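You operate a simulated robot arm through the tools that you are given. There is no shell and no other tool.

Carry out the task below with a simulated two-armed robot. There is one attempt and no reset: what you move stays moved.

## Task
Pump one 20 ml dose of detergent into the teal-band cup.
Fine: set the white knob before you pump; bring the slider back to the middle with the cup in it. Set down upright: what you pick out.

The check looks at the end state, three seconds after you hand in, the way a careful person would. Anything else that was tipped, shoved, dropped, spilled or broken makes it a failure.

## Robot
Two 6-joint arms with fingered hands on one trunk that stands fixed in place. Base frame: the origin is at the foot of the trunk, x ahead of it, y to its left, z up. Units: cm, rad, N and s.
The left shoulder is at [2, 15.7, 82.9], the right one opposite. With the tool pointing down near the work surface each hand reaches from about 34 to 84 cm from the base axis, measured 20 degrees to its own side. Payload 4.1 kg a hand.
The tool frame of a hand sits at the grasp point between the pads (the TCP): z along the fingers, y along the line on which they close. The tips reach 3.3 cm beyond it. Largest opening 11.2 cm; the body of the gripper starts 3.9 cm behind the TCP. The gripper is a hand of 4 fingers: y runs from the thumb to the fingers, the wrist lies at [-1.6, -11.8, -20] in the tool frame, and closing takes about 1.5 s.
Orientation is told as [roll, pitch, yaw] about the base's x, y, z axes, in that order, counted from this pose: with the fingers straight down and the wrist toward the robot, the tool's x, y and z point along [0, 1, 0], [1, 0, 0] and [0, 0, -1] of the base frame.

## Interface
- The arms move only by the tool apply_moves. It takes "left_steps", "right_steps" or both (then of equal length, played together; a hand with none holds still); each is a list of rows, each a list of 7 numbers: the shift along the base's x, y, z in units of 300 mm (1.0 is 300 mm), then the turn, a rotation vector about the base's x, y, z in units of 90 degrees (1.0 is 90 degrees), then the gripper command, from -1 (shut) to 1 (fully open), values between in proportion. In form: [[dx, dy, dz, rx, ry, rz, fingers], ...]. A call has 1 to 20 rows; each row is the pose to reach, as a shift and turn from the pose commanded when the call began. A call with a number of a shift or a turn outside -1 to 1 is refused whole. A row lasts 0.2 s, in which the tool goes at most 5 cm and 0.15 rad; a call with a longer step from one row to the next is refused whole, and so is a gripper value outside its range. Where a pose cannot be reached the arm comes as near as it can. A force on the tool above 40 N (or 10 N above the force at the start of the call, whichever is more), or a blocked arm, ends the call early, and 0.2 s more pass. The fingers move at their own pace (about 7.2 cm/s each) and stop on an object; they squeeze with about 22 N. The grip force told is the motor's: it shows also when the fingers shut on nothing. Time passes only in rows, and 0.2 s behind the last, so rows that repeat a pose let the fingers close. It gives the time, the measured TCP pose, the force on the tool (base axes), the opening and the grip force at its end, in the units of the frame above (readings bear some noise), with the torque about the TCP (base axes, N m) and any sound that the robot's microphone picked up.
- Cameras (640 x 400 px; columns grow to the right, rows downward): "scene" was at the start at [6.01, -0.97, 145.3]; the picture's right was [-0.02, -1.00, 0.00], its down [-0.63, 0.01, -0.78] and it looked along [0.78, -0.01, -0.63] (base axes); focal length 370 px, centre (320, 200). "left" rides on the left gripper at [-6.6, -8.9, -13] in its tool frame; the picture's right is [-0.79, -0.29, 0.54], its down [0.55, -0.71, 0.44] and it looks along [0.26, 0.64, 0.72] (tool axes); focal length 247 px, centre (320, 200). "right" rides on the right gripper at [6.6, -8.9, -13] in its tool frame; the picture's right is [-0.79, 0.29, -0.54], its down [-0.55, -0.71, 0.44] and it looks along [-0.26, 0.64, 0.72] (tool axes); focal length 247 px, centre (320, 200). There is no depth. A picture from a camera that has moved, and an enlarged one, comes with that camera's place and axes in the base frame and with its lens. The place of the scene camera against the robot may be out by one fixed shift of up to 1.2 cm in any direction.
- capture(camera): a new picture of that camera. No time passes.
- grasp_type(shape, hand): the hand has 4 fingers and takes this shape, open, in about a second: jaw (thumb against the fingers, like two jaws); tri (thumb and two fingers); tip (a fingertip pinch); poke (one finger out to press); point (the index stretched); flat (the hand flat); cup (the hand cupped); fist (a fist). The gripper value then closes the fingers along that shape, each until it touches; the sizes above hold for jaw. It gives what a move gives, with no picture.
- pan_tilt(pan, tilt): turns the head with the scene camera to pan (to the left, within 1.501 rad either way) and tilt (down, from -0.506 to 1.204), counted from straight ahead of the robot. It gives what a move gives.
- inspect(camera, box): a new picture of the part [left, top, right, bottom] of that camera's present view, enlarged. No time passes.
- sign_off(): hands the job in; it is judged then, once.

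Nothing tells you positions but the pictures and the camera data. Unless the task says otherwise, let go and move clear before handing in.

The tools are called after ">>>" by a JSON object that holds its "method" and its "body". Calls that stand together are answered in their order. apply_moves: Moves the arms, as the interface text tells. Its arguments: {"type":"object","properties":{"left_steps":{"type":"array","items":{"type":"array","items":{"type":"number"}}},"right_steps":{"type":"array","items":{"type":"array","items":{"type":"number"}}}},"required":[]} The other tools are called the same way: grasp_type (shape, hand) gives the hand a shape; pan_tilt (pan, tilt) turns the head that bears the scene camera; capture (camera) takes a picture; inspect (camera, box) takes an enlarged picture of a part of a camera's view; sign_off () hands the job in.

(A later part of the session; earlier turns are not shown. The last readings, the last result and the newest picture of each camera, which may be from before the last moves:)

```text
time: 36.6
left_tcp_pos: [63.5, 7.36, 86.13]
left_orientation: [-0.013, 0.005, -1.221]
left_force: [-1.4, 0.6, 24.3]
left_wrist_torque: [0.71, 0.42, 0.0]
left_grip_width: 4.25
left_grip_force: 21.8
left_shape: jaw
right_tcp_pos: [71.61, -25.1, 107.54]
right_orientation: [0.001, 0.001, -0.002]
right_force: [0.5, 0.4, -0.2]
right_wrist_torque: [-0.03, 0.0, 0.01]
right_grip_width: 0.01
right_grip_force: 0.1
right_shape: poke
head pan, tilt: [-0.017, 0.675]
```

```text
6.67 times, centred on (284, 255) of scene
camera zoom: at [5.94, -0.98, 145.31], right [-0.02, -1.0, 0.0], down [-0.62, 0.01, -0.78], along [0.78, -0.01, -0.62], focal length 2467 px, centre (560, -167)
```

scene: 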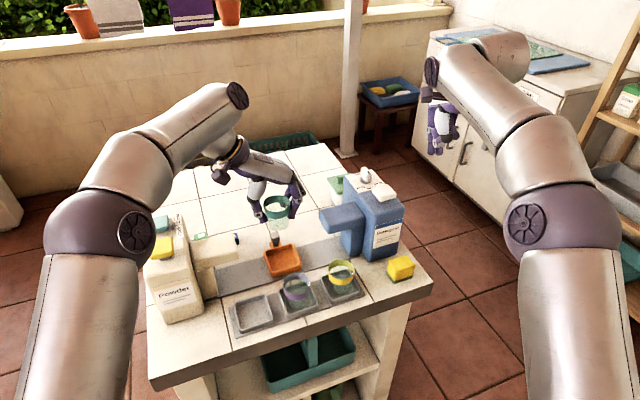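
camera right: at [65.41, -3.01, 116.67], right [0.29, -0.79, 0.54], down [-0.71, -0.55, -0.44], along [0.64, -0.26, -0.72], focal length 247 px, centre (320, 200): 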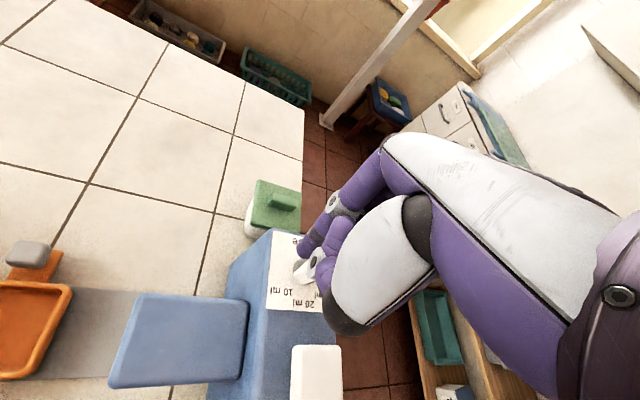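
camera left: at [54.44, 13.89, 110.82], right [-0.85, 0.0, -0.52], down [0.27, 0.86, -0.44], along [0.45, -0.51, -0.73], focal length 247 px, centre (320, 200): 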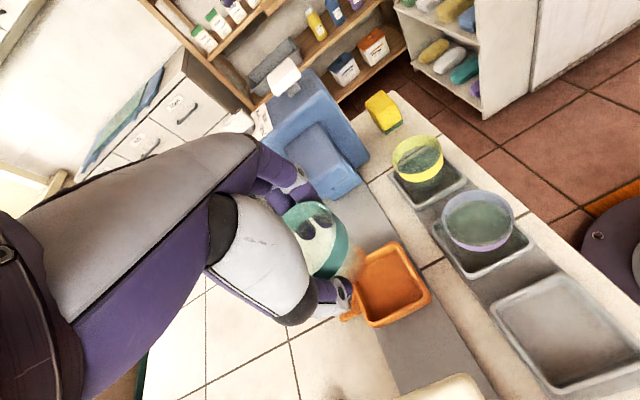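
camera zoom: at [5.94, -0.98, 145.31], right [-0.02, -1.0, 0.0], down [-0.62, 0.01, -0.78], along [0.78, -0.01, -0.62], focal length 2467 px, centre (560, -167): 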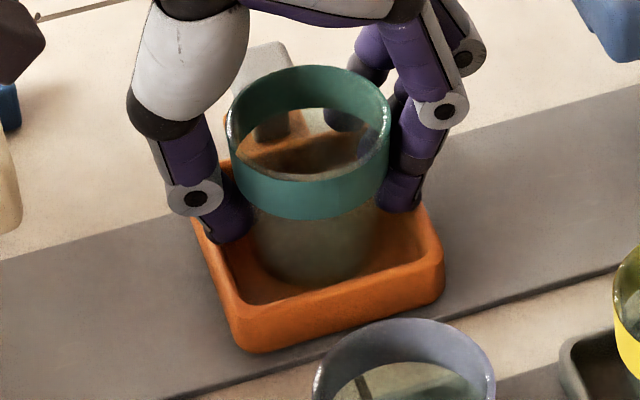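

The 24 N contact works out to be the thumb tip resting on the tray's left rim. The cup base should be only 2–4 mm above the tray floor. I'll ease up slightly to unload the rim, then open the grip gradually so the cup settles upright.

>>> {"method": "apply_moves", "body": {"left_steps": [[0, 0, 0.004, 0, 0, 0, -0.4], [0, 0, 0.006, 0, 0, 0, -0.38], [0, 0, 0.006, 0, 0, 0, -0.3], [0, 0, 0.006, 0, 0, 0, -0.26], [0, 0, 0.006, 0, 0, 0, -0.23], [0, 0, 0.006, 0, 0, 0, -0.2], [0, 0, 0.006, 0, 0, 0, -0.17], [0, 0, 0.006, 0, 0, 0, -0.14], [0, 0, 0.006, 0, 0, 0, -0.1], [0, 0, 0.006, 0, 0, 0, -0.1]]}}

>>> {"method": "inspect", "body": {"camera": "scene", "box": [236, 225, 332, 285]}}

>>> {"method": "inspect", "body": {"camera": "left", "box": [270, 180, 430, 280]}}

```text
time: 38.8
left_tcp_pos: [63.34, 7.47, 86.02]
left_orientation: [-0.014, 0.006, -1.222]
left_force: [0.9, 0.8, 21.5]
left_wrist_torque: [0.48, 0.2, 0.06]
left_grip_width: 4.76
left_grip_force: 0.1
left_shape: jaw
right_tcp_pos: [71.78, -25.18, 107.68]
right_orientation: [-0.001, 0.002, -0.001]
right_force: [0.5, -0.6, 0.1]
right_wrist_torque: [0.01, 0.03, 0.03]
right_grip_width: 0.0
right_grip_force: 0.0
right_shape: poke
head pan, tilt: [-0.017, 0.675]
```

```text
6.67 times, centred on (284, 255) of scene
camera zoom: at [5.96, -0.97, 145.31], right [-0.02, -1.0, 0.0], down [-0.62, 0.01, -0.78], along [0.78, -0.01, -0.62], focal length 2467 px, centre (560, -167)
```

zoom: 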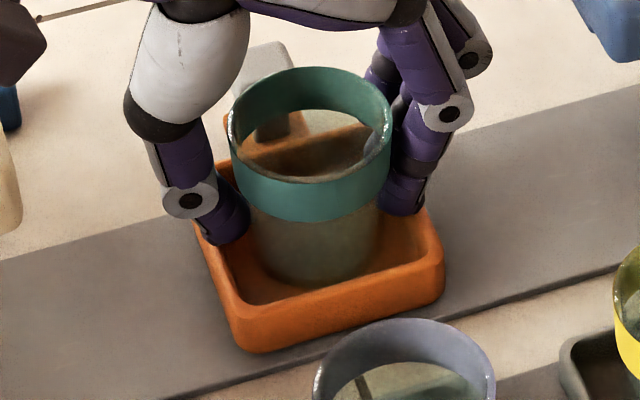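

```text
4.00 times, centred on (350, 230) of left
camera zoom: at [54.39, 13.51, 99.25], right [-0.85, 0.0, -0.53], down [0.27, 0.86, -0.44], along [0.45, -0.51, -0.73], focal length 988 px, centre (200, 80)
```

zoom: 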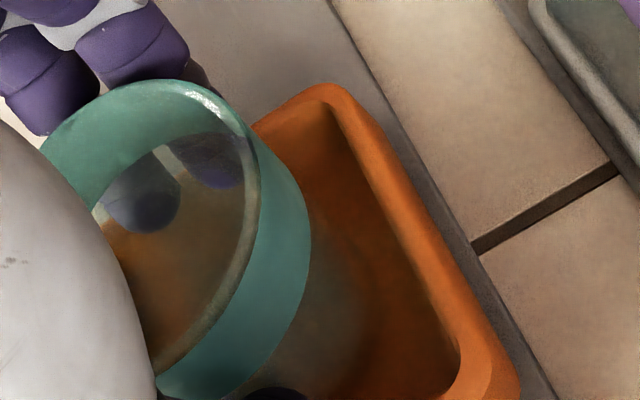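

The grip force is zero and the cup hasn't dropped, so it's resting on the tray floor. I'll raise the hand 2 mm to unload the rim, then open wide before lifting away.

>>> {"method": "apply_moves", "body": {"left_steps": [[0, 0, 0.004, 0, 0, 0, -0.1], [0, 0, 0.008, 0, 0, 0, -0.08], [0, 0, 0.009, 0, 0, 0, 0.0], [0, 0, 0.01, 0, 0, 0, 0.08], [0, 0, 0.01, 0, 0, 0, 0.16], [0, 0, 0.01, 0, 0, 0, 0.24], [0, 0, 0.01, 0, 0, 0, 0.32], [0, 0, 0.01, 0, 0, 0, 0.32]]}}

>>> {"method": "inspect", "body": {"camera": "scene", "box": [236, 225, 332, 285]}}

```text
time: 40.6
left_tcp_pos: [63.58, 7.36, 86.44]
left_orientation: [-0.013, 0.009, -1.223]
left_force: [0.3, -0.2, 0.5]
left_wrist_torque: [0.01, 0.01, 0.03]
left_grip_width: 7.37
left_grip_force: 0.0
left_shape: jaw
right_tcp_pos: [71.75, -25.26, 107.58]
right_orientation: [0.0, 0.0, 0.001]
right_force: [-0.9, 0.3, 0.5]
right_wrist_torque: [0.03, 0.01, -0.03]
right_grip_width: 0.01
right_grip_force: 0.0
right_shape: poke
head pan, tilt: [-0.017, 0.675]
```

```text
6.67 times, centred on (284, 255) of scene
camera zoom: at [6.02, -0.97, 145.31], right [-0.02, -1.0, 0.0], down [-0.63, 0.01, -0.78], along [0.78, -0.01, -0.63], focal length 2467 px, centre (560, -167)
```

zoom: 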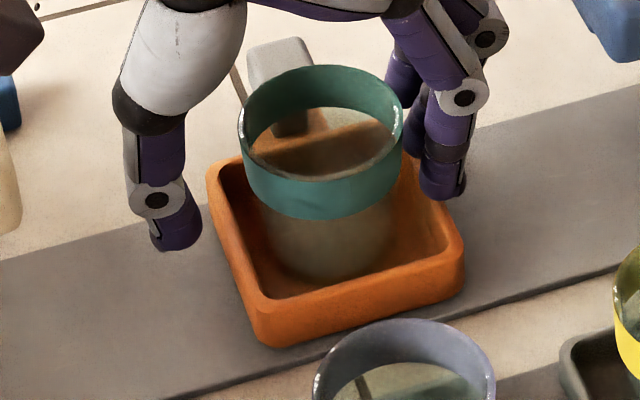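

The cup now stands upright in the tray, which slid about 0.7 cm to the right as I released. I'll raise the left hand clear, then look at the fingertip-pinch shape for holding the slider handle.

>>> {"method": "apply_moves", "body": {"left_steps": [[0, 0, 0.03, 0, 0, 0, 0.32], [0, 0, 0.08, 0, 0, 0, 0.32], [0, 0, 0.14, 0, 0, 0, 0.32], [0, 0, 0.22, 0, 0, 0, 0.32], [0, 0, 0.3, 0, 0, 0, 0.32], [0, 0, 0.36, 0, 0, 0, 0.32], [0, 0, 0.36, 0, 0, 0, 0.32]]}}

>>> {"method": "grasp_type", "body": {"shape": "tip", "hand": "left"}}

>>> {"method": "inspect", "body": {"camera": "scene", "box": [200, 170, 360, 290]}}

>>> {"method": "capture", "body": {"camera": "left"}}

```text
time: 42.2
left_tcp_pos: [63.39, 7.4, 96.87]
left_orientation: [-0.012, 0.009, -1.223]
left_force: [0.4, -0.4, 0.7]
left_wrist_torque: [0.0, 0.01, -0.01]
left_grip_width: 7.36
left_grip_force: 0.1
left_shape: jaw
right_tcp_pos: [71.73, -25.21, 107.63]
right_orientation: [0.002, -0.001, 0.0]
right_force: [0.0, -0.7, 0.4]
right_wrist_torque: [0.04, 0.0, 0.01]
right_grip_width: 0.0
right_grip_force: 0.0
right_shape: poke
head pan, tilt: [-0.017, 0.675]
```

```text
time: 43.1
left_tcp_pos: [63.3, 7.35, 96.76]
left_orientation: [-0.013, 0.01, -1.222]
left_force: [0.3, 0.7, 0.2]
left_wrist_torque: [0.01, -0.02, 0.0]
left_grip_width: 11.2
left_grip_force: 0.0
left_shape: tip
right_tcp_pos: [71.67, -25.22, 107.64]
right_orientation: [0.0, -0.001, 0.0]
right_force: [0.3, 1.1, 0.2]
right_wrist_torque: [0.0, -0.01, 0.0]
right_grip_width: 0.01
right_grip_force: 0.1
right_shape: poke
head pan, tilt: [-0.017, 0.675]
```

```text
3.33 times, centred on (280, 230) of scene
camera zoom: at [6.02, -0.97, 145.31], right [-0.02, -1.0, 0.0], down [-0.63, 0.01, -0.78], along [0.78, -0.01, -0.63], focal length 1233 px, centre (453, 100)
```

zoom: 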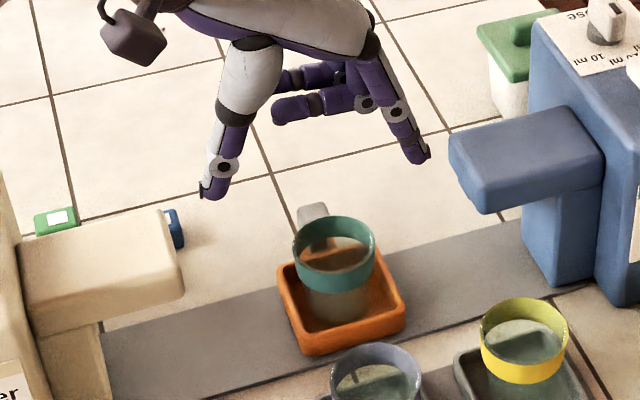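

```text
taken
camera left: at [54.41, 13.52, 110.01], right [-0.85, 0.0, -0.52], down [0.27, 0.86, -0.44], along [0.45, -0.51, -0.73], focal length 247 px, centre (320, 200)
```

left: 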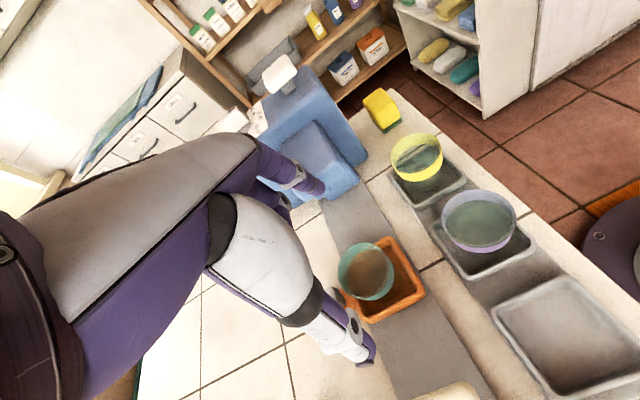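

The pinch shape uses only the thumb and index finger, which is narrow enough for the handle. I'll check that the cup sits flat in the tray and locate the handle now.

>>> {"method": "inspect", "body": {"camera": "left", "box": [320, 225, 448, 325]}}

>>> {"method": "inspect", "body": {"camera": "scene", "box": [236, 215, 332, 285]}}

```text
4.00 times, centred on (384, 275) of left
camera zoom: at [54.41, 13.52, 110.01], right [-0.85, 0.0, -0.52], down [0.27, 0.86, -0.44], along [0.45, -0.51, -0.73], focal length 988 px, centre (64, -100)
```

zoom: 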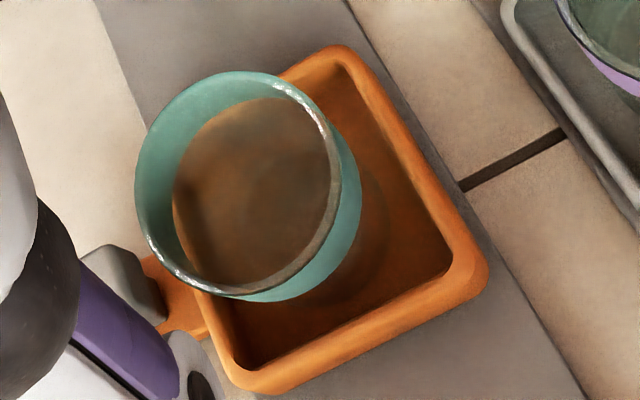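

```text
5.71 times, centred on (284, 250) of scene
camera zoom: at [6.02, -0.97, 145.31], right [-0.02, -1.0, 0.0], down [-0.63, 0.01, -0.78], along [0.78, -0.01, -0.63], focal length 2114 px, centre (526, -86)
```

zoom: 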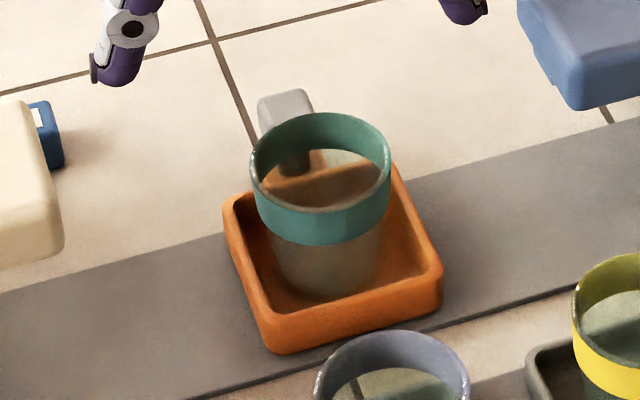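

The cup sits flat near the tray's centre. The handle cube is about (68.8, 8.85) with its top at z≈84.7. I'll move the left hand above it, narrow the pinch to about 5.5 cm, and check alignment.

>>> {"method": "apply_moves", "body": {"left_steps": [[0.04, 0.011, 0, 0, 0, 0, 0.5], [0.08, 0.022, 0, 0, 0, 0, 0.3], [0.12, 0.033, 0, 0, 0, 0, 0.1], [0.16, 0.044, 0, 0, 0, 0, 0.0], [0.193, 0.053, 0, 0, 0, 0, 0.0], [0.193, 0.053, -0.05, 0, 0, 0, 0.0], [0.193, 0.053, -0.1, 0, 0, 0, 0.0], [0.193, 0.053, -0.1, 0, 0, 0, 0.0]]}}

>>> {"method": "inspect", "body": {"camera": "scene", "box": [200, 180, 360, 280]}}

>>> {"method": "inspect", "body": {"camera": "left", "box": [240, 150, 432, 300]}}

```text
time: 44.9
left_tcp_pos: [68.03, 9.3, 93.78]
left_orientation: [-0.014, 0.006, -1.222]
left_force: [-1.3, -0.7, 0.8]
left_wrist_torque: [0.02, -0.02, -0.02]
left_grip_width: 5.64
left_grip_force: 0.0
left_shape: tip
left hand out of reach, approached as far as the arm can: row 4, 5, 6, 7, 8
right_tcp_pos: [71.73, -25.15, 107.63]
right_orientation: [-0.001, -0.001, 0.0]
right_force: [-0.5, 0.4, 0.3]
right_wrist_torque: [-0.01, -0.02, 0.01]
right_grip_width: 0.01
right_grip_force: 0.0
right_shape: poke
head pan, tilt: [-0.017, 0.675]
```

```text
4.00 times, centred on (280, 230) of scene
camera zoom: at [6.0, -0.97, 145.31], right [-0.02, -1.0, 0.0], down [-0.63, 0.01, -0.78], along [0.78, -0.01, -0.63], focal length 1480 px, centre (480, 80)
```

zoom: 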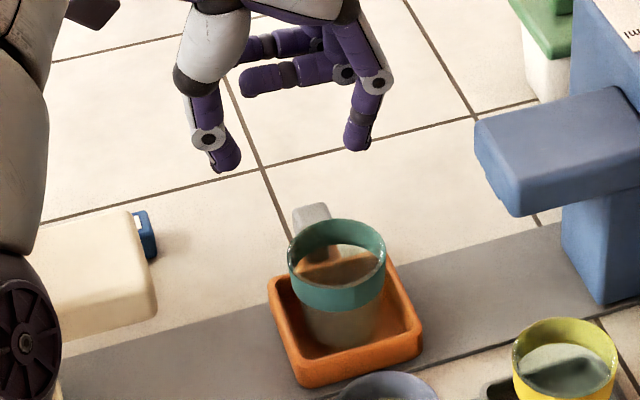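

```text
2.67 times, centred on (336, 225) of left
camera zoom: at [59.13, 15.45, 106.99], right [-0.85, 0.0, -0.53], down [0.27, 0.86, -0.44], along [0.45, -0.51, -0.73], focal length 659 px, centre (277, 133)
```

zoom: 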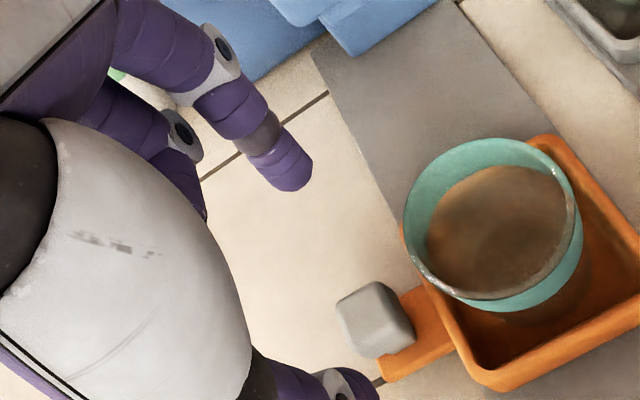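

The left arm is near its reach limit in this pose, at (68.0, 9.3), so I need to plan the slide carefully. I'll look at the spout and nozzle geometry from here.

>>> {"method": "capture", "body": {"camera": "left"}}

>>> {"method": "inspect", "body": {"camera": "left", "box": [240, 60, 432, 180]}}

>>> {"method": "capture", "body": {"camera": "scene"}}

>>> {"method": "inspect", "body": {"camera": "scene", "box": [310, 190, 406, 250]}}

```text
taken
camera left: at [59.13, 15.45, 106.99], right [-0.85, 0.0, -0.53], down [0.27, 0.86, -0.44], along [0.45, -0.51, -0.73], focal length 247 px, centre (320, 200)
```

left: 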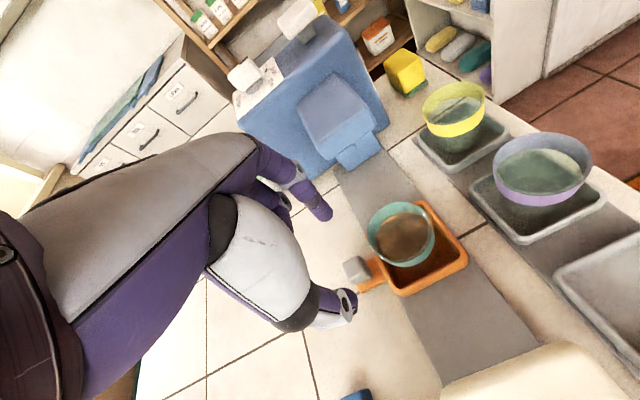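

```text
3.33 times, centred on (336, 120) of left
camera zoom: at [59.13, 15.45, 106.99], right [-0.85, 0.0, -0.53], down [0.27, 0.86, -0.44], along [0.45, -0.51, -0.73], focal length 823 px, centre (267, 467)
```

zoom: 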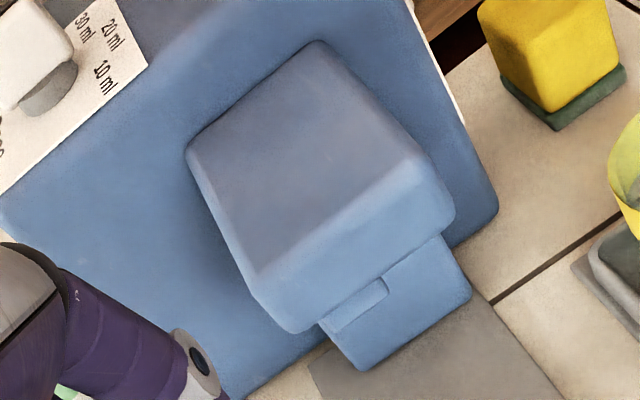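

```text
taken
```

scene: 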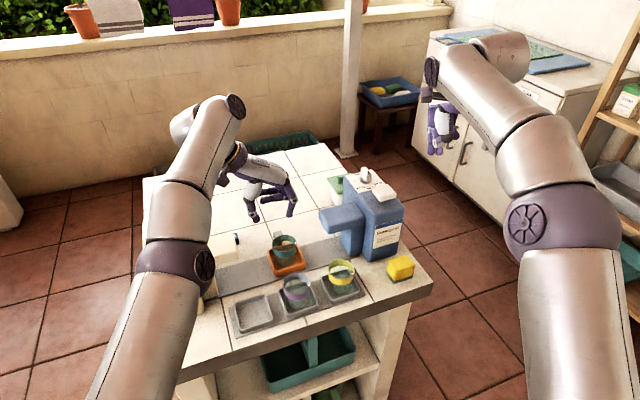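

```text
6.67 times, centred on (358, 220) of scene
camera zoom: at [6.0, -0.97, 145.31], right [-0.02, -1.0, 0.0], down [-0.63, 0.01, -0.78], along [0.78, -0.01, -0.63], focal length 2467 px, centre (67, 67)
```

zoom: 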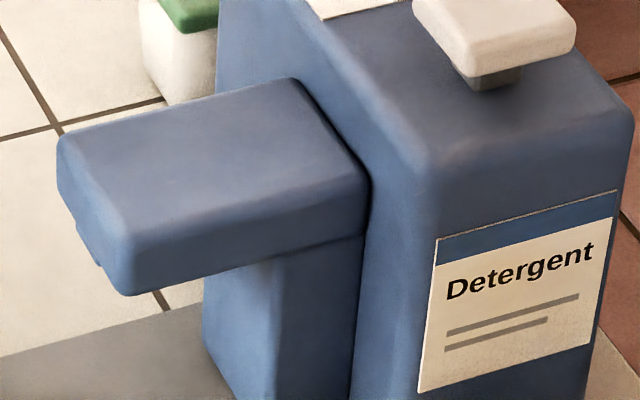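

Everything along the rail shares one centre line, and the nozzle is under the spout's tip. Turning the hand to about -50° yaw brings the wrist closer and gives more reach. I'll rotate and move to just above the handle.

>>> {"method": "apply_moves", "body": {"left_steps": [[0.01, -0.002, -0.04, 0, 0, 0.08, 0.0], [0.02, -0.004, -0.08, 0, 0, 0.16, 0.0], [0.035, -0.006, -0.12, 0, 0, 0.222, 0.0], [0.0457, -0.008, -0.12, 0, 0, 0.222, 0.0], [0.0457, -0.008, -0.12, 0, 0, 0.222, 0.0]]}}

>>> {"method": "inspect", "body": {"camera": "scene", "box": [200, 180, 360, 280]}}

>>> {"method": "inspect", "body": {"camera": "left", "box": [240, 150, 432, 300]}}

```text
time: 46.1
left_tcp_pos: [69.46, 8.92, 90.2]
left_orientation: [-0.014, 0.007, -0.874]
left_force: [0.1, 0.0, -0.8]
left_wrist_torque: [0.0, 0.02, 0.02]
left_grip_width: 5.65
left_grip_force: 0.0
left_shape: tip
right_tcp_pos: [71.68, -25.3, 107.65]
right_orientation: [0.001, 0.0, -0.001]
right_force: [0.6, 1.4, 0.8]
right_wrist_torque: [-0.02, 0.04, 0.0]
right_grip_width: 0.03
right_grip_force: 0.0
right_shape: poke
head pan, tilt: [-0.017, 0.675]
```

```text
4.00 times, centred on (280, 230) of scene
camera zoom: at [6.01, -0.97, 145.31], right [-0.02, -1.0, 0.0], down [-0.63, 0.01, -0.78], along [0.78, -0.01, -0.63], focal length 1480 px, centre (480, 80)
```

zoom: 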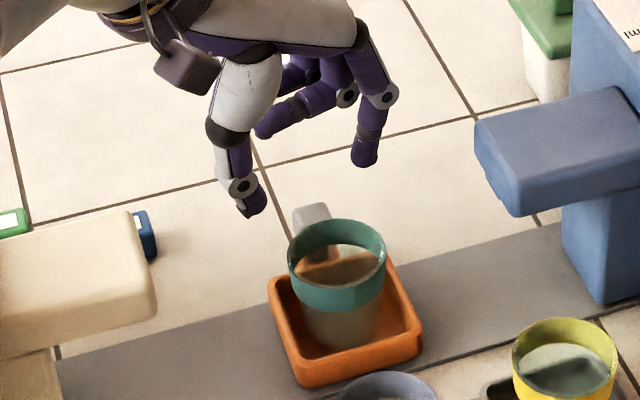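

```text
2.67 times, centred on (336, 225) of left
camera zoom: at [58.9, 11.57, 103.46], right [-0.8, -0.29, -0.52], down [-0.04, 0.9, -0.44], along [0.6, -0.33, -0.73], focal length 659 px, centre (277, 133)
```

zoom: 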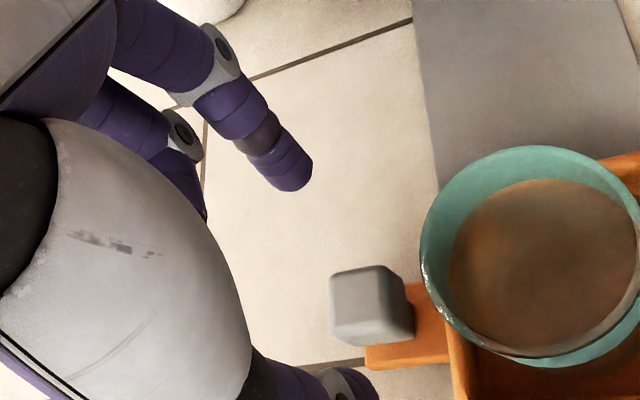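

The handle at about (69.0, 8.8) is nearly centred between the thumb and index. Lowering to handle height.

>>> {"method": "apply_moves", "body": {"left_steps": [[0, 0, -0.025, 0, 0, 0, 0.0], [0, 0, -0.05, 0, 0, 0, 0.0], [0, 0, -0.075, 0, 0, 0, 0.0], [0, 0, -0.1, 0, 0, 0, 0.0], [0, 0, -0.12, 0, 0, 0, 0.0], [0, 0, -0.127, 0, 0, 0, 0.0], [0, 0, -0.127, 0, 0, 0, 0.0]]}}

>>> {"method": "inspect", "body": {"camera": "scene", "box": [220, 195, 348, 275]}}

>>> {"method": "inspect", "body": {"camera": "left", "box": [240, 150, 432, 300]}}

```text
time: 47.7
left_tcp_pos: [69.48, 9.08, 86.53]
left_orientation: [-0.014, 0.008, -0.872]
left_force: [0.1, 0.2, -1.0]
left_wrist_torque: [0.01, 0.0, 0.0]
left_grip_width: 5.63
left_grip_force: 0.0
left_shape: tip
right_tcp_pos: [71.65, -25.09, 107.6]
right_orientation: [0.0, 0.0, 0.001]
right_force: [1.3, 0.2, 0.4]
right_wrist_torque: [-0.02, -0.01, 0.04]
right_grip_width: 0.01
right_grip_force: 0.1
right_shape: poke
head pan, tilt: [-0.017, 0.675]
```

```text
5.00 times, centred on (284, 235) of scene
camera zoom: at [6.02, -0.97, 145.31], right [-0.02, -1.0, 0.0], down [-0.63, 0.01, -0.78], along [0.78, -0.01, -0.63], focal length 1850 px, centre (500, 25)
```

zoom: 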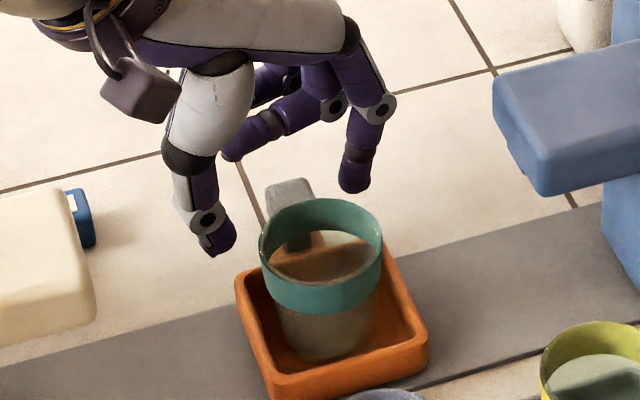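

```text
2.67 times, centred on (336, 225) of left
camera zoom: at [58.94, 11.81, 99.6], right [-0.8, -0.29, -0.52], down [-0.04, 0.9, -0.44], along [0.6, -0.33, -0.73], focal length 659 px, centre (277, 133)
```

zoom: 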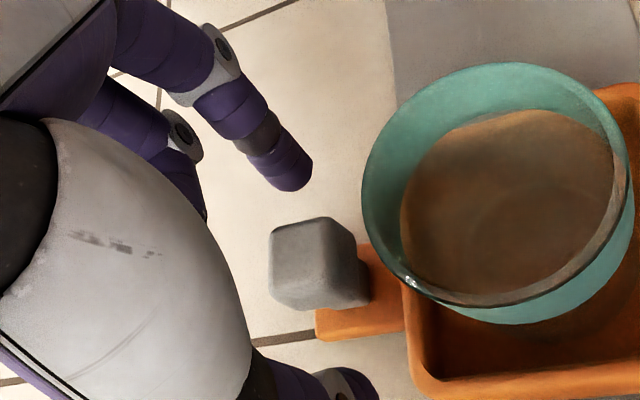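

The handle is lined up between thumb and index in both views. Closing the pinch gently.

>>> {"method": "apply_moves", "body": {"left_steps": [[0, 0, 0, 0, 0, 0, -0.2], [0, 0, 0, 0, 0, 0, -0.4], [0, 0, 0, 0, 0, 0, -0.6], [0, 0, 0, 0, 0, 0, -0.75], [0, 0, 0, 0, 0, 0, -0.75], [0, 0, 0, 0, 0, 0, -0.75]]}}

>>> {"method": "inspect", "body": {"camera": "scene", "box": [220, 195, 348, 275]}}

>>> {"method": "inspect", "body": {"camera": "left", "box": [240, 150, 432, 300]}}

```text
time: 49.1
left_tcp_pos: [69.4, 9.08, 86.48]
left_orientation: [-0.015, 0.007, -0.875]
left_force: [-2.9, -0.3, -0.5]
left_wrist_torque: [-0.02, 0.04, 0.05]
left_grip_width: 1.62
left_grip_force: 22.2
left_shape: tip
right_tcp_pos: [71.71, -25.1, 107.66]
right_orientation: [0.001, 0.0, -0.002]
right_force: [0.0, 0.4, 0.3]
right_wrist_torque: [-0.01, -0.02, 0.01]
right_grip_width: 0.0
right_grip_force: 0.0
right_shape: poke
head pan, tilt: [-0.017, 0.675]
```

```text
5.00 times, centred on (284, 235) of scene
camera zoom: at [6.01, -0.97, 145.31], right [-0.02, -1.0, 0.0], down [-0.63, 0.01, -0.78], along [0.78, -0.01, -0.63], focal length 1850 px, centre (500, 25)
```

zoom: 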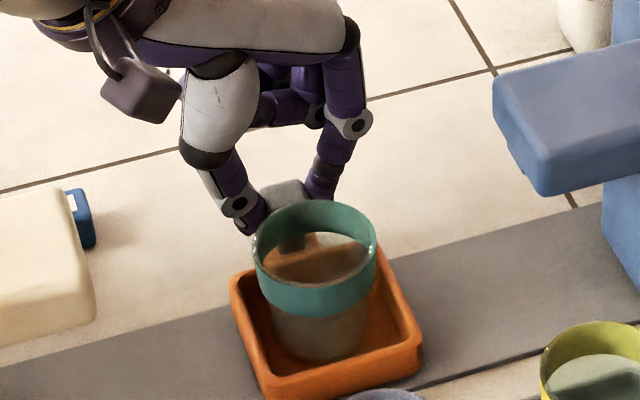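

```text
2.67 times, centred on (336, 225) of left
camera zoom: at [58.93, 11.8, 99.6], right [-0.8, -0.29, -0.52], down [-0.04, 0.9, -0.44], along [0.6, -0.33, -0.73], focal length 659 px, centre (277, 133)
```

zoom: 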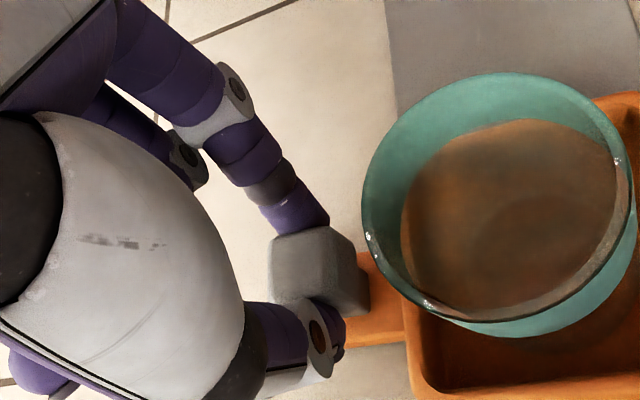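

The handle is firmly pinched (22 N, 1.6 cm). I'll slide it smoothly along the rail, 8 cm toward the detergent spout, then check clearances.

>>> {"method": "apply_moves", "body": {"left_steps": [[0.0057, -0.0156, 0, 0, 0, 0, -0.75], [0.0172, -0.047, 0, 0, 0, 0, -0.75], [0.0286, -0.0783, 0, 0, 0, 0, -0.75], [0.04, -0.1096, 0, 0, 0, 0, -0.75], [0.0515, -0.1409, 0, 0, 0, 0, -0.75], [0.0629, -0.1722, 0, 0, 0, 0, -0.75], [0.0743, -0.2035, 0, 0, 0, 0, -0.75], [0.0858, -0.2348, 0, 0, 0, 0, -0.75], [0.0915, -0.2504, 0, 0, 0, 0, -0.75], [0.0915, -0.2504, 0, 0, 0, 0, -0.75]]}}

>>> {"method": "inspect", "body": {"camera": "scene", "box": [260, 175, 404, 275]}}

>>> {"method": "capture", "body": {"camera": "left"}}

```text
time: 51.3
left_tcp_pos: [72.27, 1.37, 86.31]
left_orientation: [-0.015, 0.007, -0.872]
left_force: [1.5, 0.3, 0.0]
left_wrist_torque: [-0.05, -0.02, 0.08]
left_grip_width: 1.6
left_grip_force: 22.2
left_shape: tip
right_tcp_pos: [71.66, -25.12, 107.69]
right_orientation: [0.001, 0.001, 0.0]
right_force: [-0.1, -0.2, 0.6]
right_wrist_torque: [0.02, 0.0, -0.02]
right_grip_width: 0.01
right_grip_force: 0.0
right_shape: poke
head pan, tilt: [-0.017, 0.675]
```

```text
4.00 times, centred on (332, 225) of scene
camera zoom: at [6.02, -0.97, 145.31], right [-0.02, -1.0, 0.0], down [-0.63, 0.01, -0.78], along [0.78, -0.01, -0.63], focal length 1480 px, centre (272, 100)
```

zoom: 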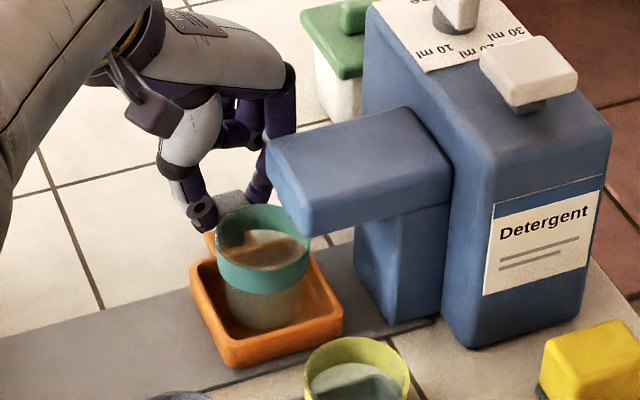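

```text
taken
camera left: at [61.71, 4.06, 99.58], right [-0.8, -0.29, -0.53], down [-0.04, 0.9, -0.44], along [0.6, -0.33, -0.73], focal length 247 px, centre (320, 200)
```

left: 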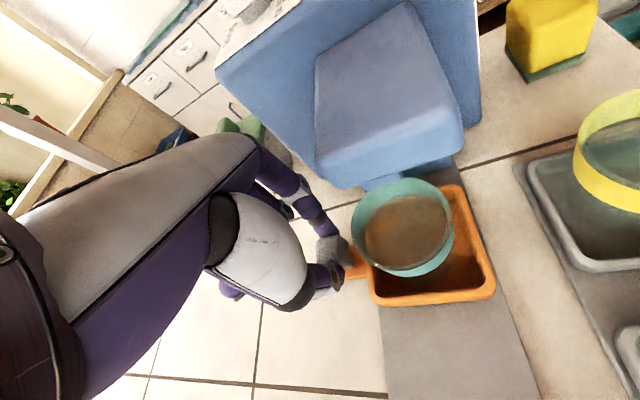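

The slider has moved 8 cm smoothly and the hand is passing on the far side of the spout. I'll check the clearance between my fingers and the spout before the last few centimetres.

>>> {"method": "inspect", "body": {"camera": "left", "box": [220, 120, 412, 240]}}

>>> {"method": "inspect", "body": {"camera": "scene", "box": [290, 185, 370, 235]}}

>>> {"method": "inspect", "body": {"camera": "right", "box": [0, 60, 160, 260]}}

```text
3.33 times, centred on (316, 180) of left
camera zoom: at [61.71, 4.06, 99.58], right [-0.8, -0.29, -0.53], down [-0.04, 0.9, -0.44], along [0.6, -0.33, -0.73], focal length 823 px, centre (333, 267)
```

zoom: 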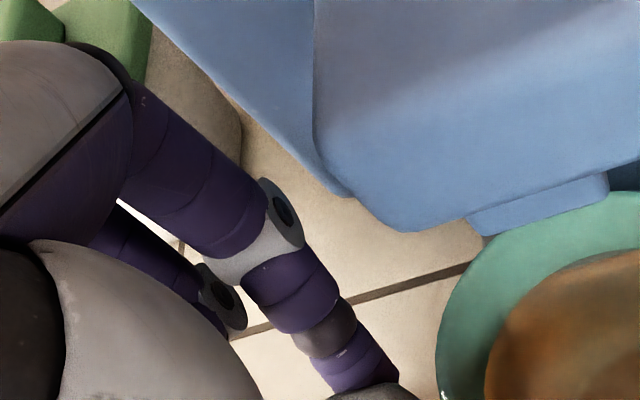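

```text
8.00 times, centred on (330, 210) of scene
camera zoom: at [6.02, -0.97, 145.31], right [-0.02, -1.0, 0.0], down [-0.63, 0.01, -0.78], along [0.78, -0.01, -0.63], focal length 2960 px, centre (240, 120)
```

zoom: 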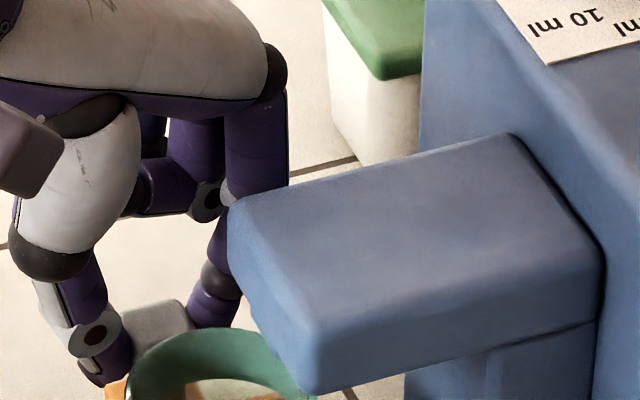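

```text
2.00 times, centred on (80, 160) of right
camera zoom: at [62.79, -18.53, 120.66], right [0.29, -0.79, 0.54], down [-0.71, -0.55, -0.44], along [0.64, -0.26, -0.72], focal length 494 px, centre (800, 280)
```

zoom: 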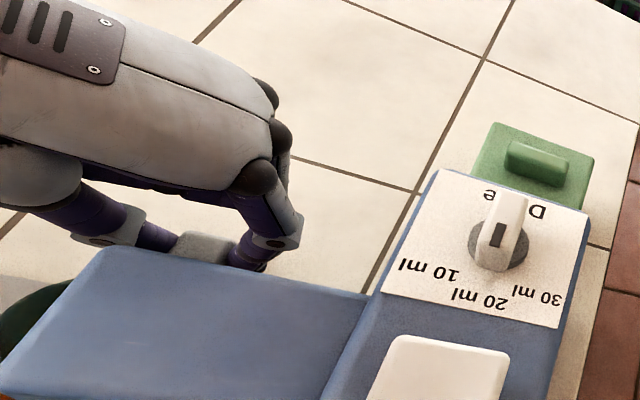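

There's about 0.6 cm or more of clearance to the spout, and about 2 cm to the bottle. I'll slide the next 2.4 cm slowly.

>>> {"method": "apply_moves", "body": {"left_steps": [[0.0046, -0.0125, 0, 0, 0, 0, -0.75], [0.0091, -0.025, 0, 0, 0, 0, -0.75], [0.0137, -0.0376, 0, 0, 0, 0, -0.75], [0.0183, -0.05, 0, 0, 0, 0, -0.75], [0.0229, -0.0626, 0, 0, 0, 0, -0.75], [0.0274, -0.0751, 0, 0, 0, 0, -0.75], [0.0274, -0.0751, 0, 0, 0, 0, -0.75]]}}

>>> {"method": "inspect", "body": {"camera": "scene", "box": [290, 185, 402, 265]}}

>>> {"method": "inspect", "body": {"camera": "left", "box": [220, 120, 476, 280]}}

```text
time: 52.9
left_tcp_pos: [72.52, -0.37, 86.23]
left_orientation: [-0.013, 0.006, -0.873]
left_force: [11.5, 4.1, 6.9]
left_wrist_torque: [0.05, -0.27, 0.2]
left_grip_width: 1.62
left_grip_force: 22.0
left_shape: tip
left hand out of reach, approached as far as the arm can: row 5, 6, 7
right_tcp_pos: [71.65, -25.2, 107.68]
right_orientation: [0.001, 0.001, 0.0]
right_force: [-0.4, -0.6, -0.1]
right_wrist_torque: [-0.01, 0.03, 0.02]
right_grip_width: 0.01
right_grip_force: 0.1
right_shape: poke
head pan, tilt: [-0.017, 0.675]
```

```text
5.00 times, centred on (346, 225) of scene
camera zoom: at [6.03, -0.96, 145.31], right [-0.02, -1.0, 0.0], down [-0.63, 0.01, -0.78], along [0.78, -0.01, -0.63], focal length 1850 px, centre (190, 75)
```

zoom: 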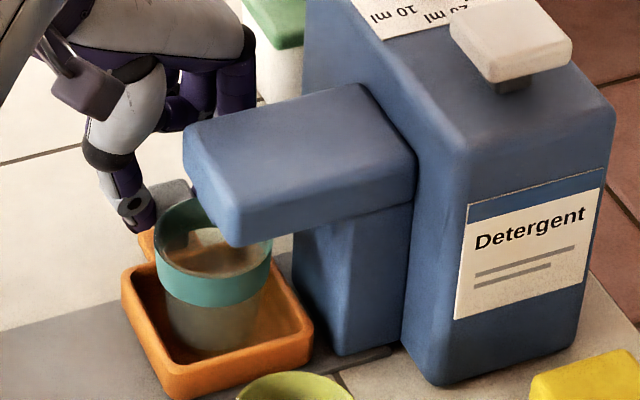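

```text
2.50 times, centred on (348, 200) of left
camera zoom: at [61.98, 2.35, 99.48], right [-0.8, -0.29, -0.53], down [-0.04, 0.9, -0.44], along [0.6, -0.33, -0.73], focal length 617 px, centre (250, 200)
```

zoom: 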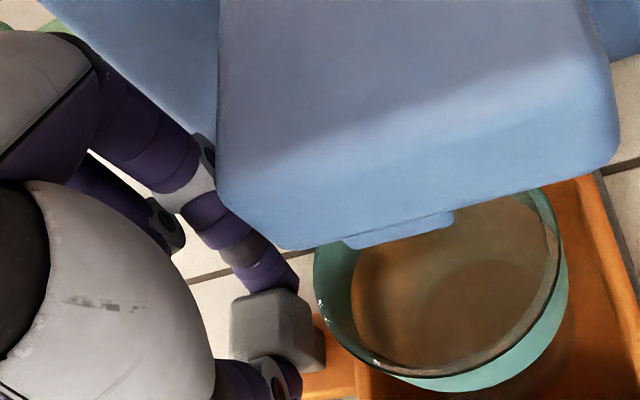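

The arm hit its reach limit with the tray about 1–1.5 cm short of centred under the nozzle. Leaning the hand about 10° toward its wrist frees up reach, so I'll lean and finish the slide together in small steps.

>>> {"method": "apply_moves", "body": {"left_steps": [[0.0, -0.002, 0, -0.03, -0.025, 0, -0.75], [0.001, -0.006, 0, -0.06, -0.05, 0, -0.75], [0.002, -0.01, 0, -0.085, -0.0714, 0, -0.75], [0.003, -0.018, 0, -0.085, -0.0714, 0, -0.75], [0.0039, -0.0291, 0, -0.085, -0.0714, 0, -0.75], [0.0039, -0.0291, 0, -0.085, -0.0714, 0, -0.75]]}}

>>> {"method": "inspect", "body": {"camera": "scene", "box": [290, 185, 402, 265]}}

>>> {"method": "inspect", "body": {"camera": "left", "box": [220, 120, 476, 280]}}

```text
time: 54.3
left_tcp_pos: [72.58, -1.25, 86.37]
left_orientation: [-0.011, -0.166, -0.873]
left_force: [-9.0, 23.4, 15.5]
left_wrist_torque: [1.0, 0.37, 0.21]
left_grip_width: 1.82
left_grip_force: 21.9
left_shape: tip
right_tcp_pos: [71.62, -25.02, 107.58]
right_orientation: [-0.001, -0.001, 0.0]
right_force: [-0.1, -0.4, -0.5]
right_wrist_torque: [0.02, 0.03, -0.03]
right_grip_width: 0.03
right_grip_force: 0.0
right_shape: poke
head pan, tilt: [-0.017, 0.675]
```

```text
5.00 times, centred on (346, 225) of scene
camera zoom: at [5.94, -0.89, 145.31], right [-0.02, -1.0, 0.0], down [-0.62, 0.01, -0.78], along [0.78, -0.01, -0.62], focal length 1850 px, centre (190, 75)
```

zoom: 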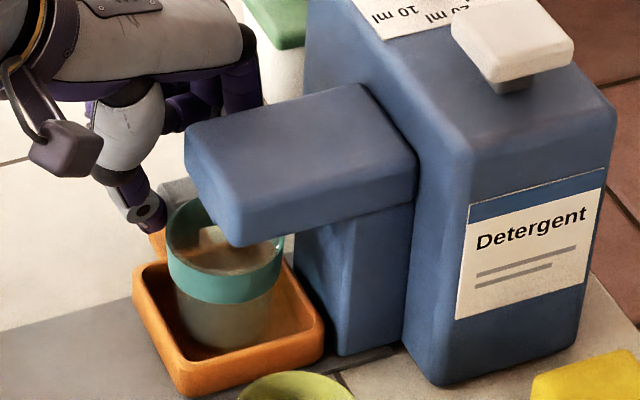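

```text
2.50 times, centred on (348, 200) of left
camera zoom: at [60.7, 3.16, 97.83], right [-0.74, -0.37, -0.57], down [0.02, 0.83, -0.55], along [0.68, -0.42, -0.61], focal length 617 px, centre (250, 200)
```

zoom: 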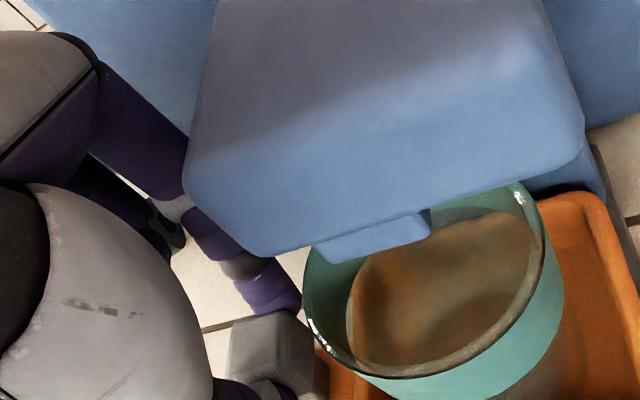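

The slider has reached its end stop: the reaction is on the handle, and the cup is now within 0.3 cm of the nozzle axis. I'll ease off the push force while still holding the handle.

>>> {"method": "apply_moves", "body": {"left_steps": [[-0.002, 0.006, 0.002, 0, 0, 0, -0.75], [-0.004, 0.011, 0.004, 0, 0, 0, -0.75], [-0.004, 0.011, 0.004, 0, 0, 0, -0.75]]}}

>>> {"method": "inspect", "body": {"camera": "scene", "box": [290, 185, 402, 265]}}

>>> {"method": "inspect", "body": {"camera": "left", "box": [220, 120, 476, 280]}}

>>> {"method": "capture", "body": {"camera": "scene"}}

```text
time: 55.1
left_tcp_pos: [72.56, -0.97, 86.55]
left_orientation: [-0.015, -0.167, -0.874]
left_force: [0.7, 14.6, 9.8]
left_wrist_torque: [0.59, 0.14, 0.22]
left_grip_width: 1.78
left_grip_force: 22.5
left_shape: tip
right_tcp_pos: [71.68, -25.21, 107.64]
right_orientation: [0.0, -0.001, -0.001]
right_force: [0.4, -0.4, 0.4]
right_wrist_torque: [0.02, -0.01, 0.0]
right_grip_width: 0.03
right_grip_force: 0.0
right_shape: poke
head pan, tilt: [-0.017, 0.675]
```

```text
5.00 times, centred on (346, 225) of scene
camera zoom: at [5.99, -0.93, 145.31], right [-0.02, -1.0, 0.0], down [-0.62, 0.01, -0.78], along [0.78, -0.01, -0.63], focal length 1850 px, centre (190, 75)
```

zoom: 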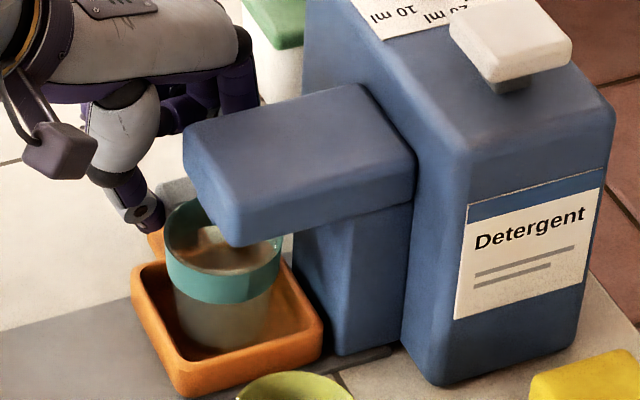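

```text
2.50 times, centred on (348, 200) of left
camera zoom: at [60.57, 3.33, 97.84], right [-0.74, -0.36, -0.57], down [0.02, 0.83, -0.56], along [0.67, -0.42, -0.61], focal length 617 px, centre (250, 200)
```

zoom: 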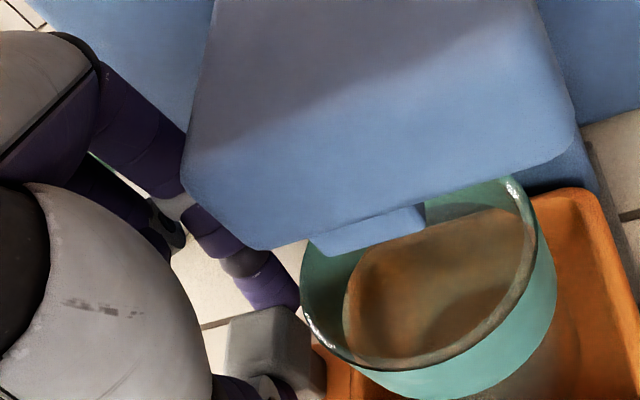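

```text
taken
```

scene: 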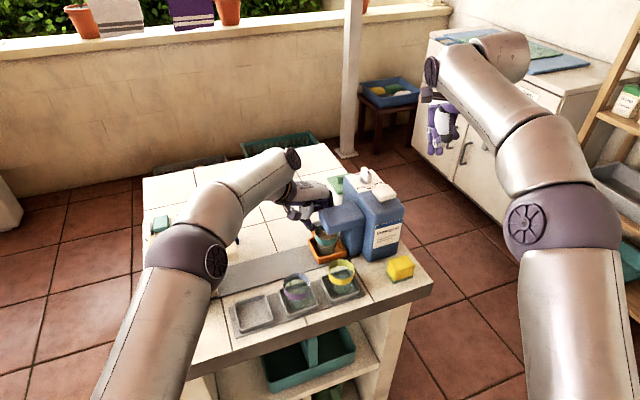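

The cup is in place under the nozzle and the left hand is holding the slider. Next I'll bring the right finger over the white pump button at about (67.9, -14.8), top z≈97.6.

>>> {"method": "apply_moves", "body": {"right_steps": [[-0.03, 0.07, -0.01, 0, 0, 0, 1], [-0.06, 0.15, -0.03, 0, 0, 0, 1], [-0.09, 0.23, -0.05, 0, 0, 0, 1], [-0.11, 0.3, -0.07, 0, 0, 0, 1], [-0.126, 0.347, -0.087, 0, 0, 0, 1], [-0.126, 0.347, -0.087, 0, 0, 0, 1]]}}

>>> {"method": "capture", "body": {"camera": "scene"}}

>>> {"method": "inspect", "body": {"camera": "right", "box": [200, 180, 392, 300]}}

>>> {"method": "capture", "body": {"camera": "left"}}

```text
time: 56.5
left_tcp_pos: [72.47, -1.02, 86.45]
left_orientation: [-0.013, -0.167, -0.874]
left_force: [-0.9, 10.3, 7.5]
left_wrist_torque: [0.48, 0.14, 0.22]
left_grip_width: 1.82
left_grip_force: 22.1
left_shape: tip
right_tcp_pos: [67.82, -14.7, 105.12]
right_orientation: [-0.001, 0.0, -0.001]
right_force: [0.2, 0.0, -0.1]
right_wrist_torque: [0.0, -0.01, 0.0]
right_grip_width: 0.01
right_grip_force: 0.0
right_shape: poke
head pan, tilt: [-0.017, 0.675]
```

```text
taken
```

scene: 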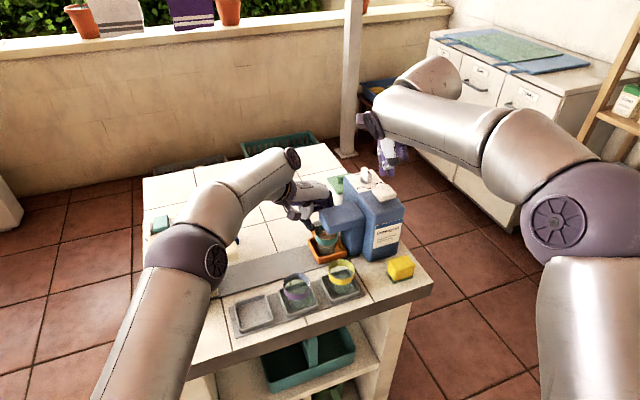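

```text
3.33 times, centred on (296, 240) of right
camera zoom: at [58.95, -8.08, 118.09], right [0.29, -0.79, 0.54], down [-0.71, -0.55, -0.44], along [0.64, -0.26, -0.72], focal length 823 px, centre (400, 67)
```

zoom: 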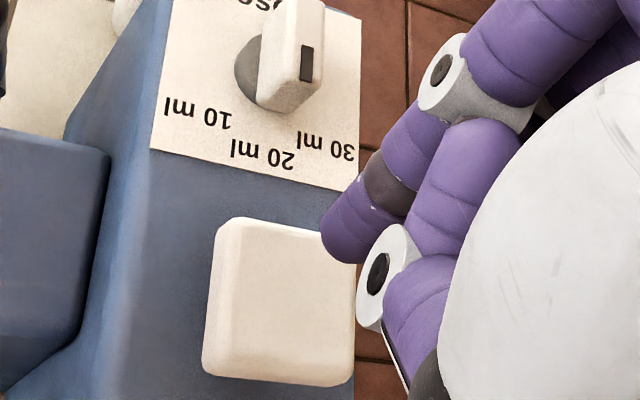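

```text
taken
camera left: at [60.57, 3.36, 97.85], right [-0.74, -0.36, -0.57], down [0.02, 0.83, -0.56], along [0.67, -0.42, -0.61], focal length 247 px, centre (320, 200)
```

left: 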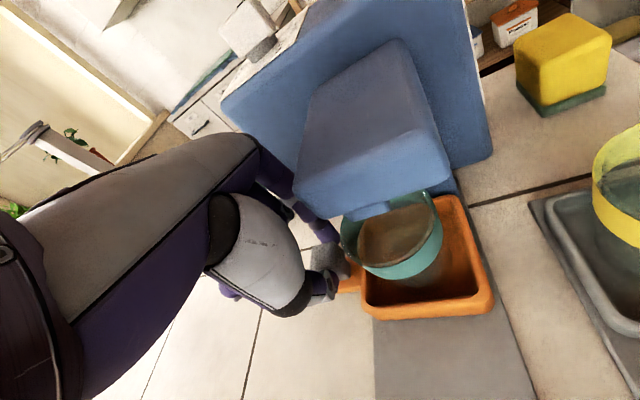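

The finger is centred over the button. I'll go down and begin one steady press, checking force and sound along the way without releasing.

>>> {"method": "apply_moves", "body": {"right_steps": [[0, 0, -0.05, 0, 0, 0, 1], [0, 0, -0.1, 0, 0, 0, 1], [0, 0, -0.127, 0, 0, 0, 1], [0, 0, -0.14, 0, 0, 0, 1], [0, 0, -0.15, 0, 0, 0, 1], [0, 0, -0.16, 0, 0, 0, 1], [0, 0, -0.17, 0, 0, 0, 1]]}}

>>> {"method": "inspect", "body": {"camera": "scene", "box": [290, 165, 418, 265]}}

```text
time: 58.1
left_tcp_pos: [72.48, -1.02, 86.32]
left_orientation: [-0.014, -0.167, -0.874]
left_force: [0.3, 11.0, 5.2]
left_wrist_torque: [0.46, 0.08, 0.22]
left_grip_width: 1.78
left_grip_force: 21.6
left_shape: tip
right_tcp_pos: [67.99, -14.56, 100.27]
right_orientation: [-0.001, -0.007, 0.001]
right_force: [1.0, -0.4, 19.6]
right_wrist_torque: [-0.24, -0.06, 0.04]
right_grip_width: 0.02
right_grip_force: 0.1
right_shape: poke
head pan, tilt: [-0.017, 0.675]
heard: click
```

```text
4.00 times, centred on (354, 215) of scene
camera zoom: at [5.94, -0.92, 145.31], right [-0.02, -1.0, 0.0], down [-0.62, 0.01, -0.78], along [0.78, -0.01, -0.62], focal length 1480 px, centre (184, 140)
```

zoom: 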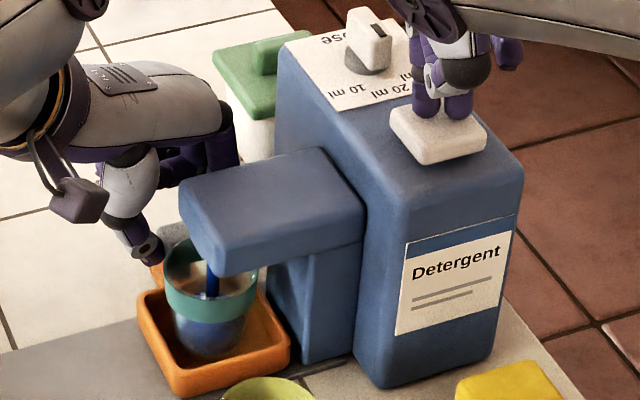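

A click sounded and blue detergent is streaming into the cup. I'll hold still for a moment so the metered dose can finish.

>>> {"method": "apply_moves", "body": {"right_steps": [[0, 0, 0, 0, 0, 0, 1], [0, 0, 0, 0, 0, 0, 1], [0, 0, 0, 0, 0, 0, 1]]}}

>>> {"method": "inspect", "body": {"camera": "scene", "box": [290, 165, 418, 265]}}

```text
time: 58.9
left_tcp_pos: [72.5, -0.97, 86.41]
left_orientation: [-0.014, -0.167, -0.873]
left_force: [1.0, 10.0, 5.8]
left_wrist_torque: [0.45, 0.1, 0.17]
left_grip_width: 1.76
left_grip_force: 21.7
left_shape: tip
right_tcp_pos: [67.99, -14.61, 100.11]
right_orientation: [0.002, -0.008, 0.0]
right_force: [6.8, 0.1, 28.3]
right_wrist_torque: [-0.31, -0.19, 0.07]
right_grip_width: 0.0
right_grip_force: 0.1
right_shape: poke
head pan, tilt: [-0.017, 0.675]
```

```text
4.00 times, centred on (354, 215) of scene
camera zoom: at [5.95, -0.92, 145.31], right [-0.02, -1.0, 0.0], down [-0.62, 0.01, -0.78], along [0.78, -0.01, -0.62], focal length 1480 px, centre (184, 140)
```

zoom: 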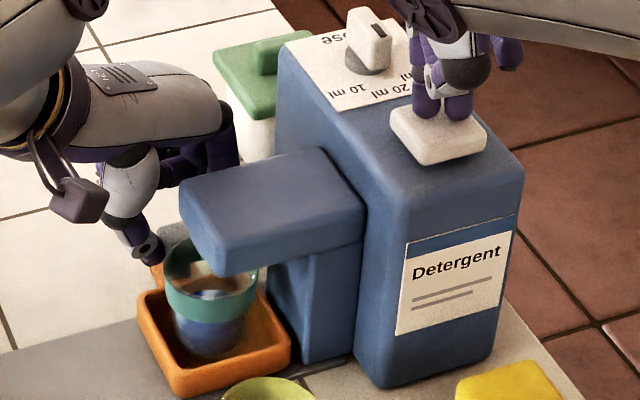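

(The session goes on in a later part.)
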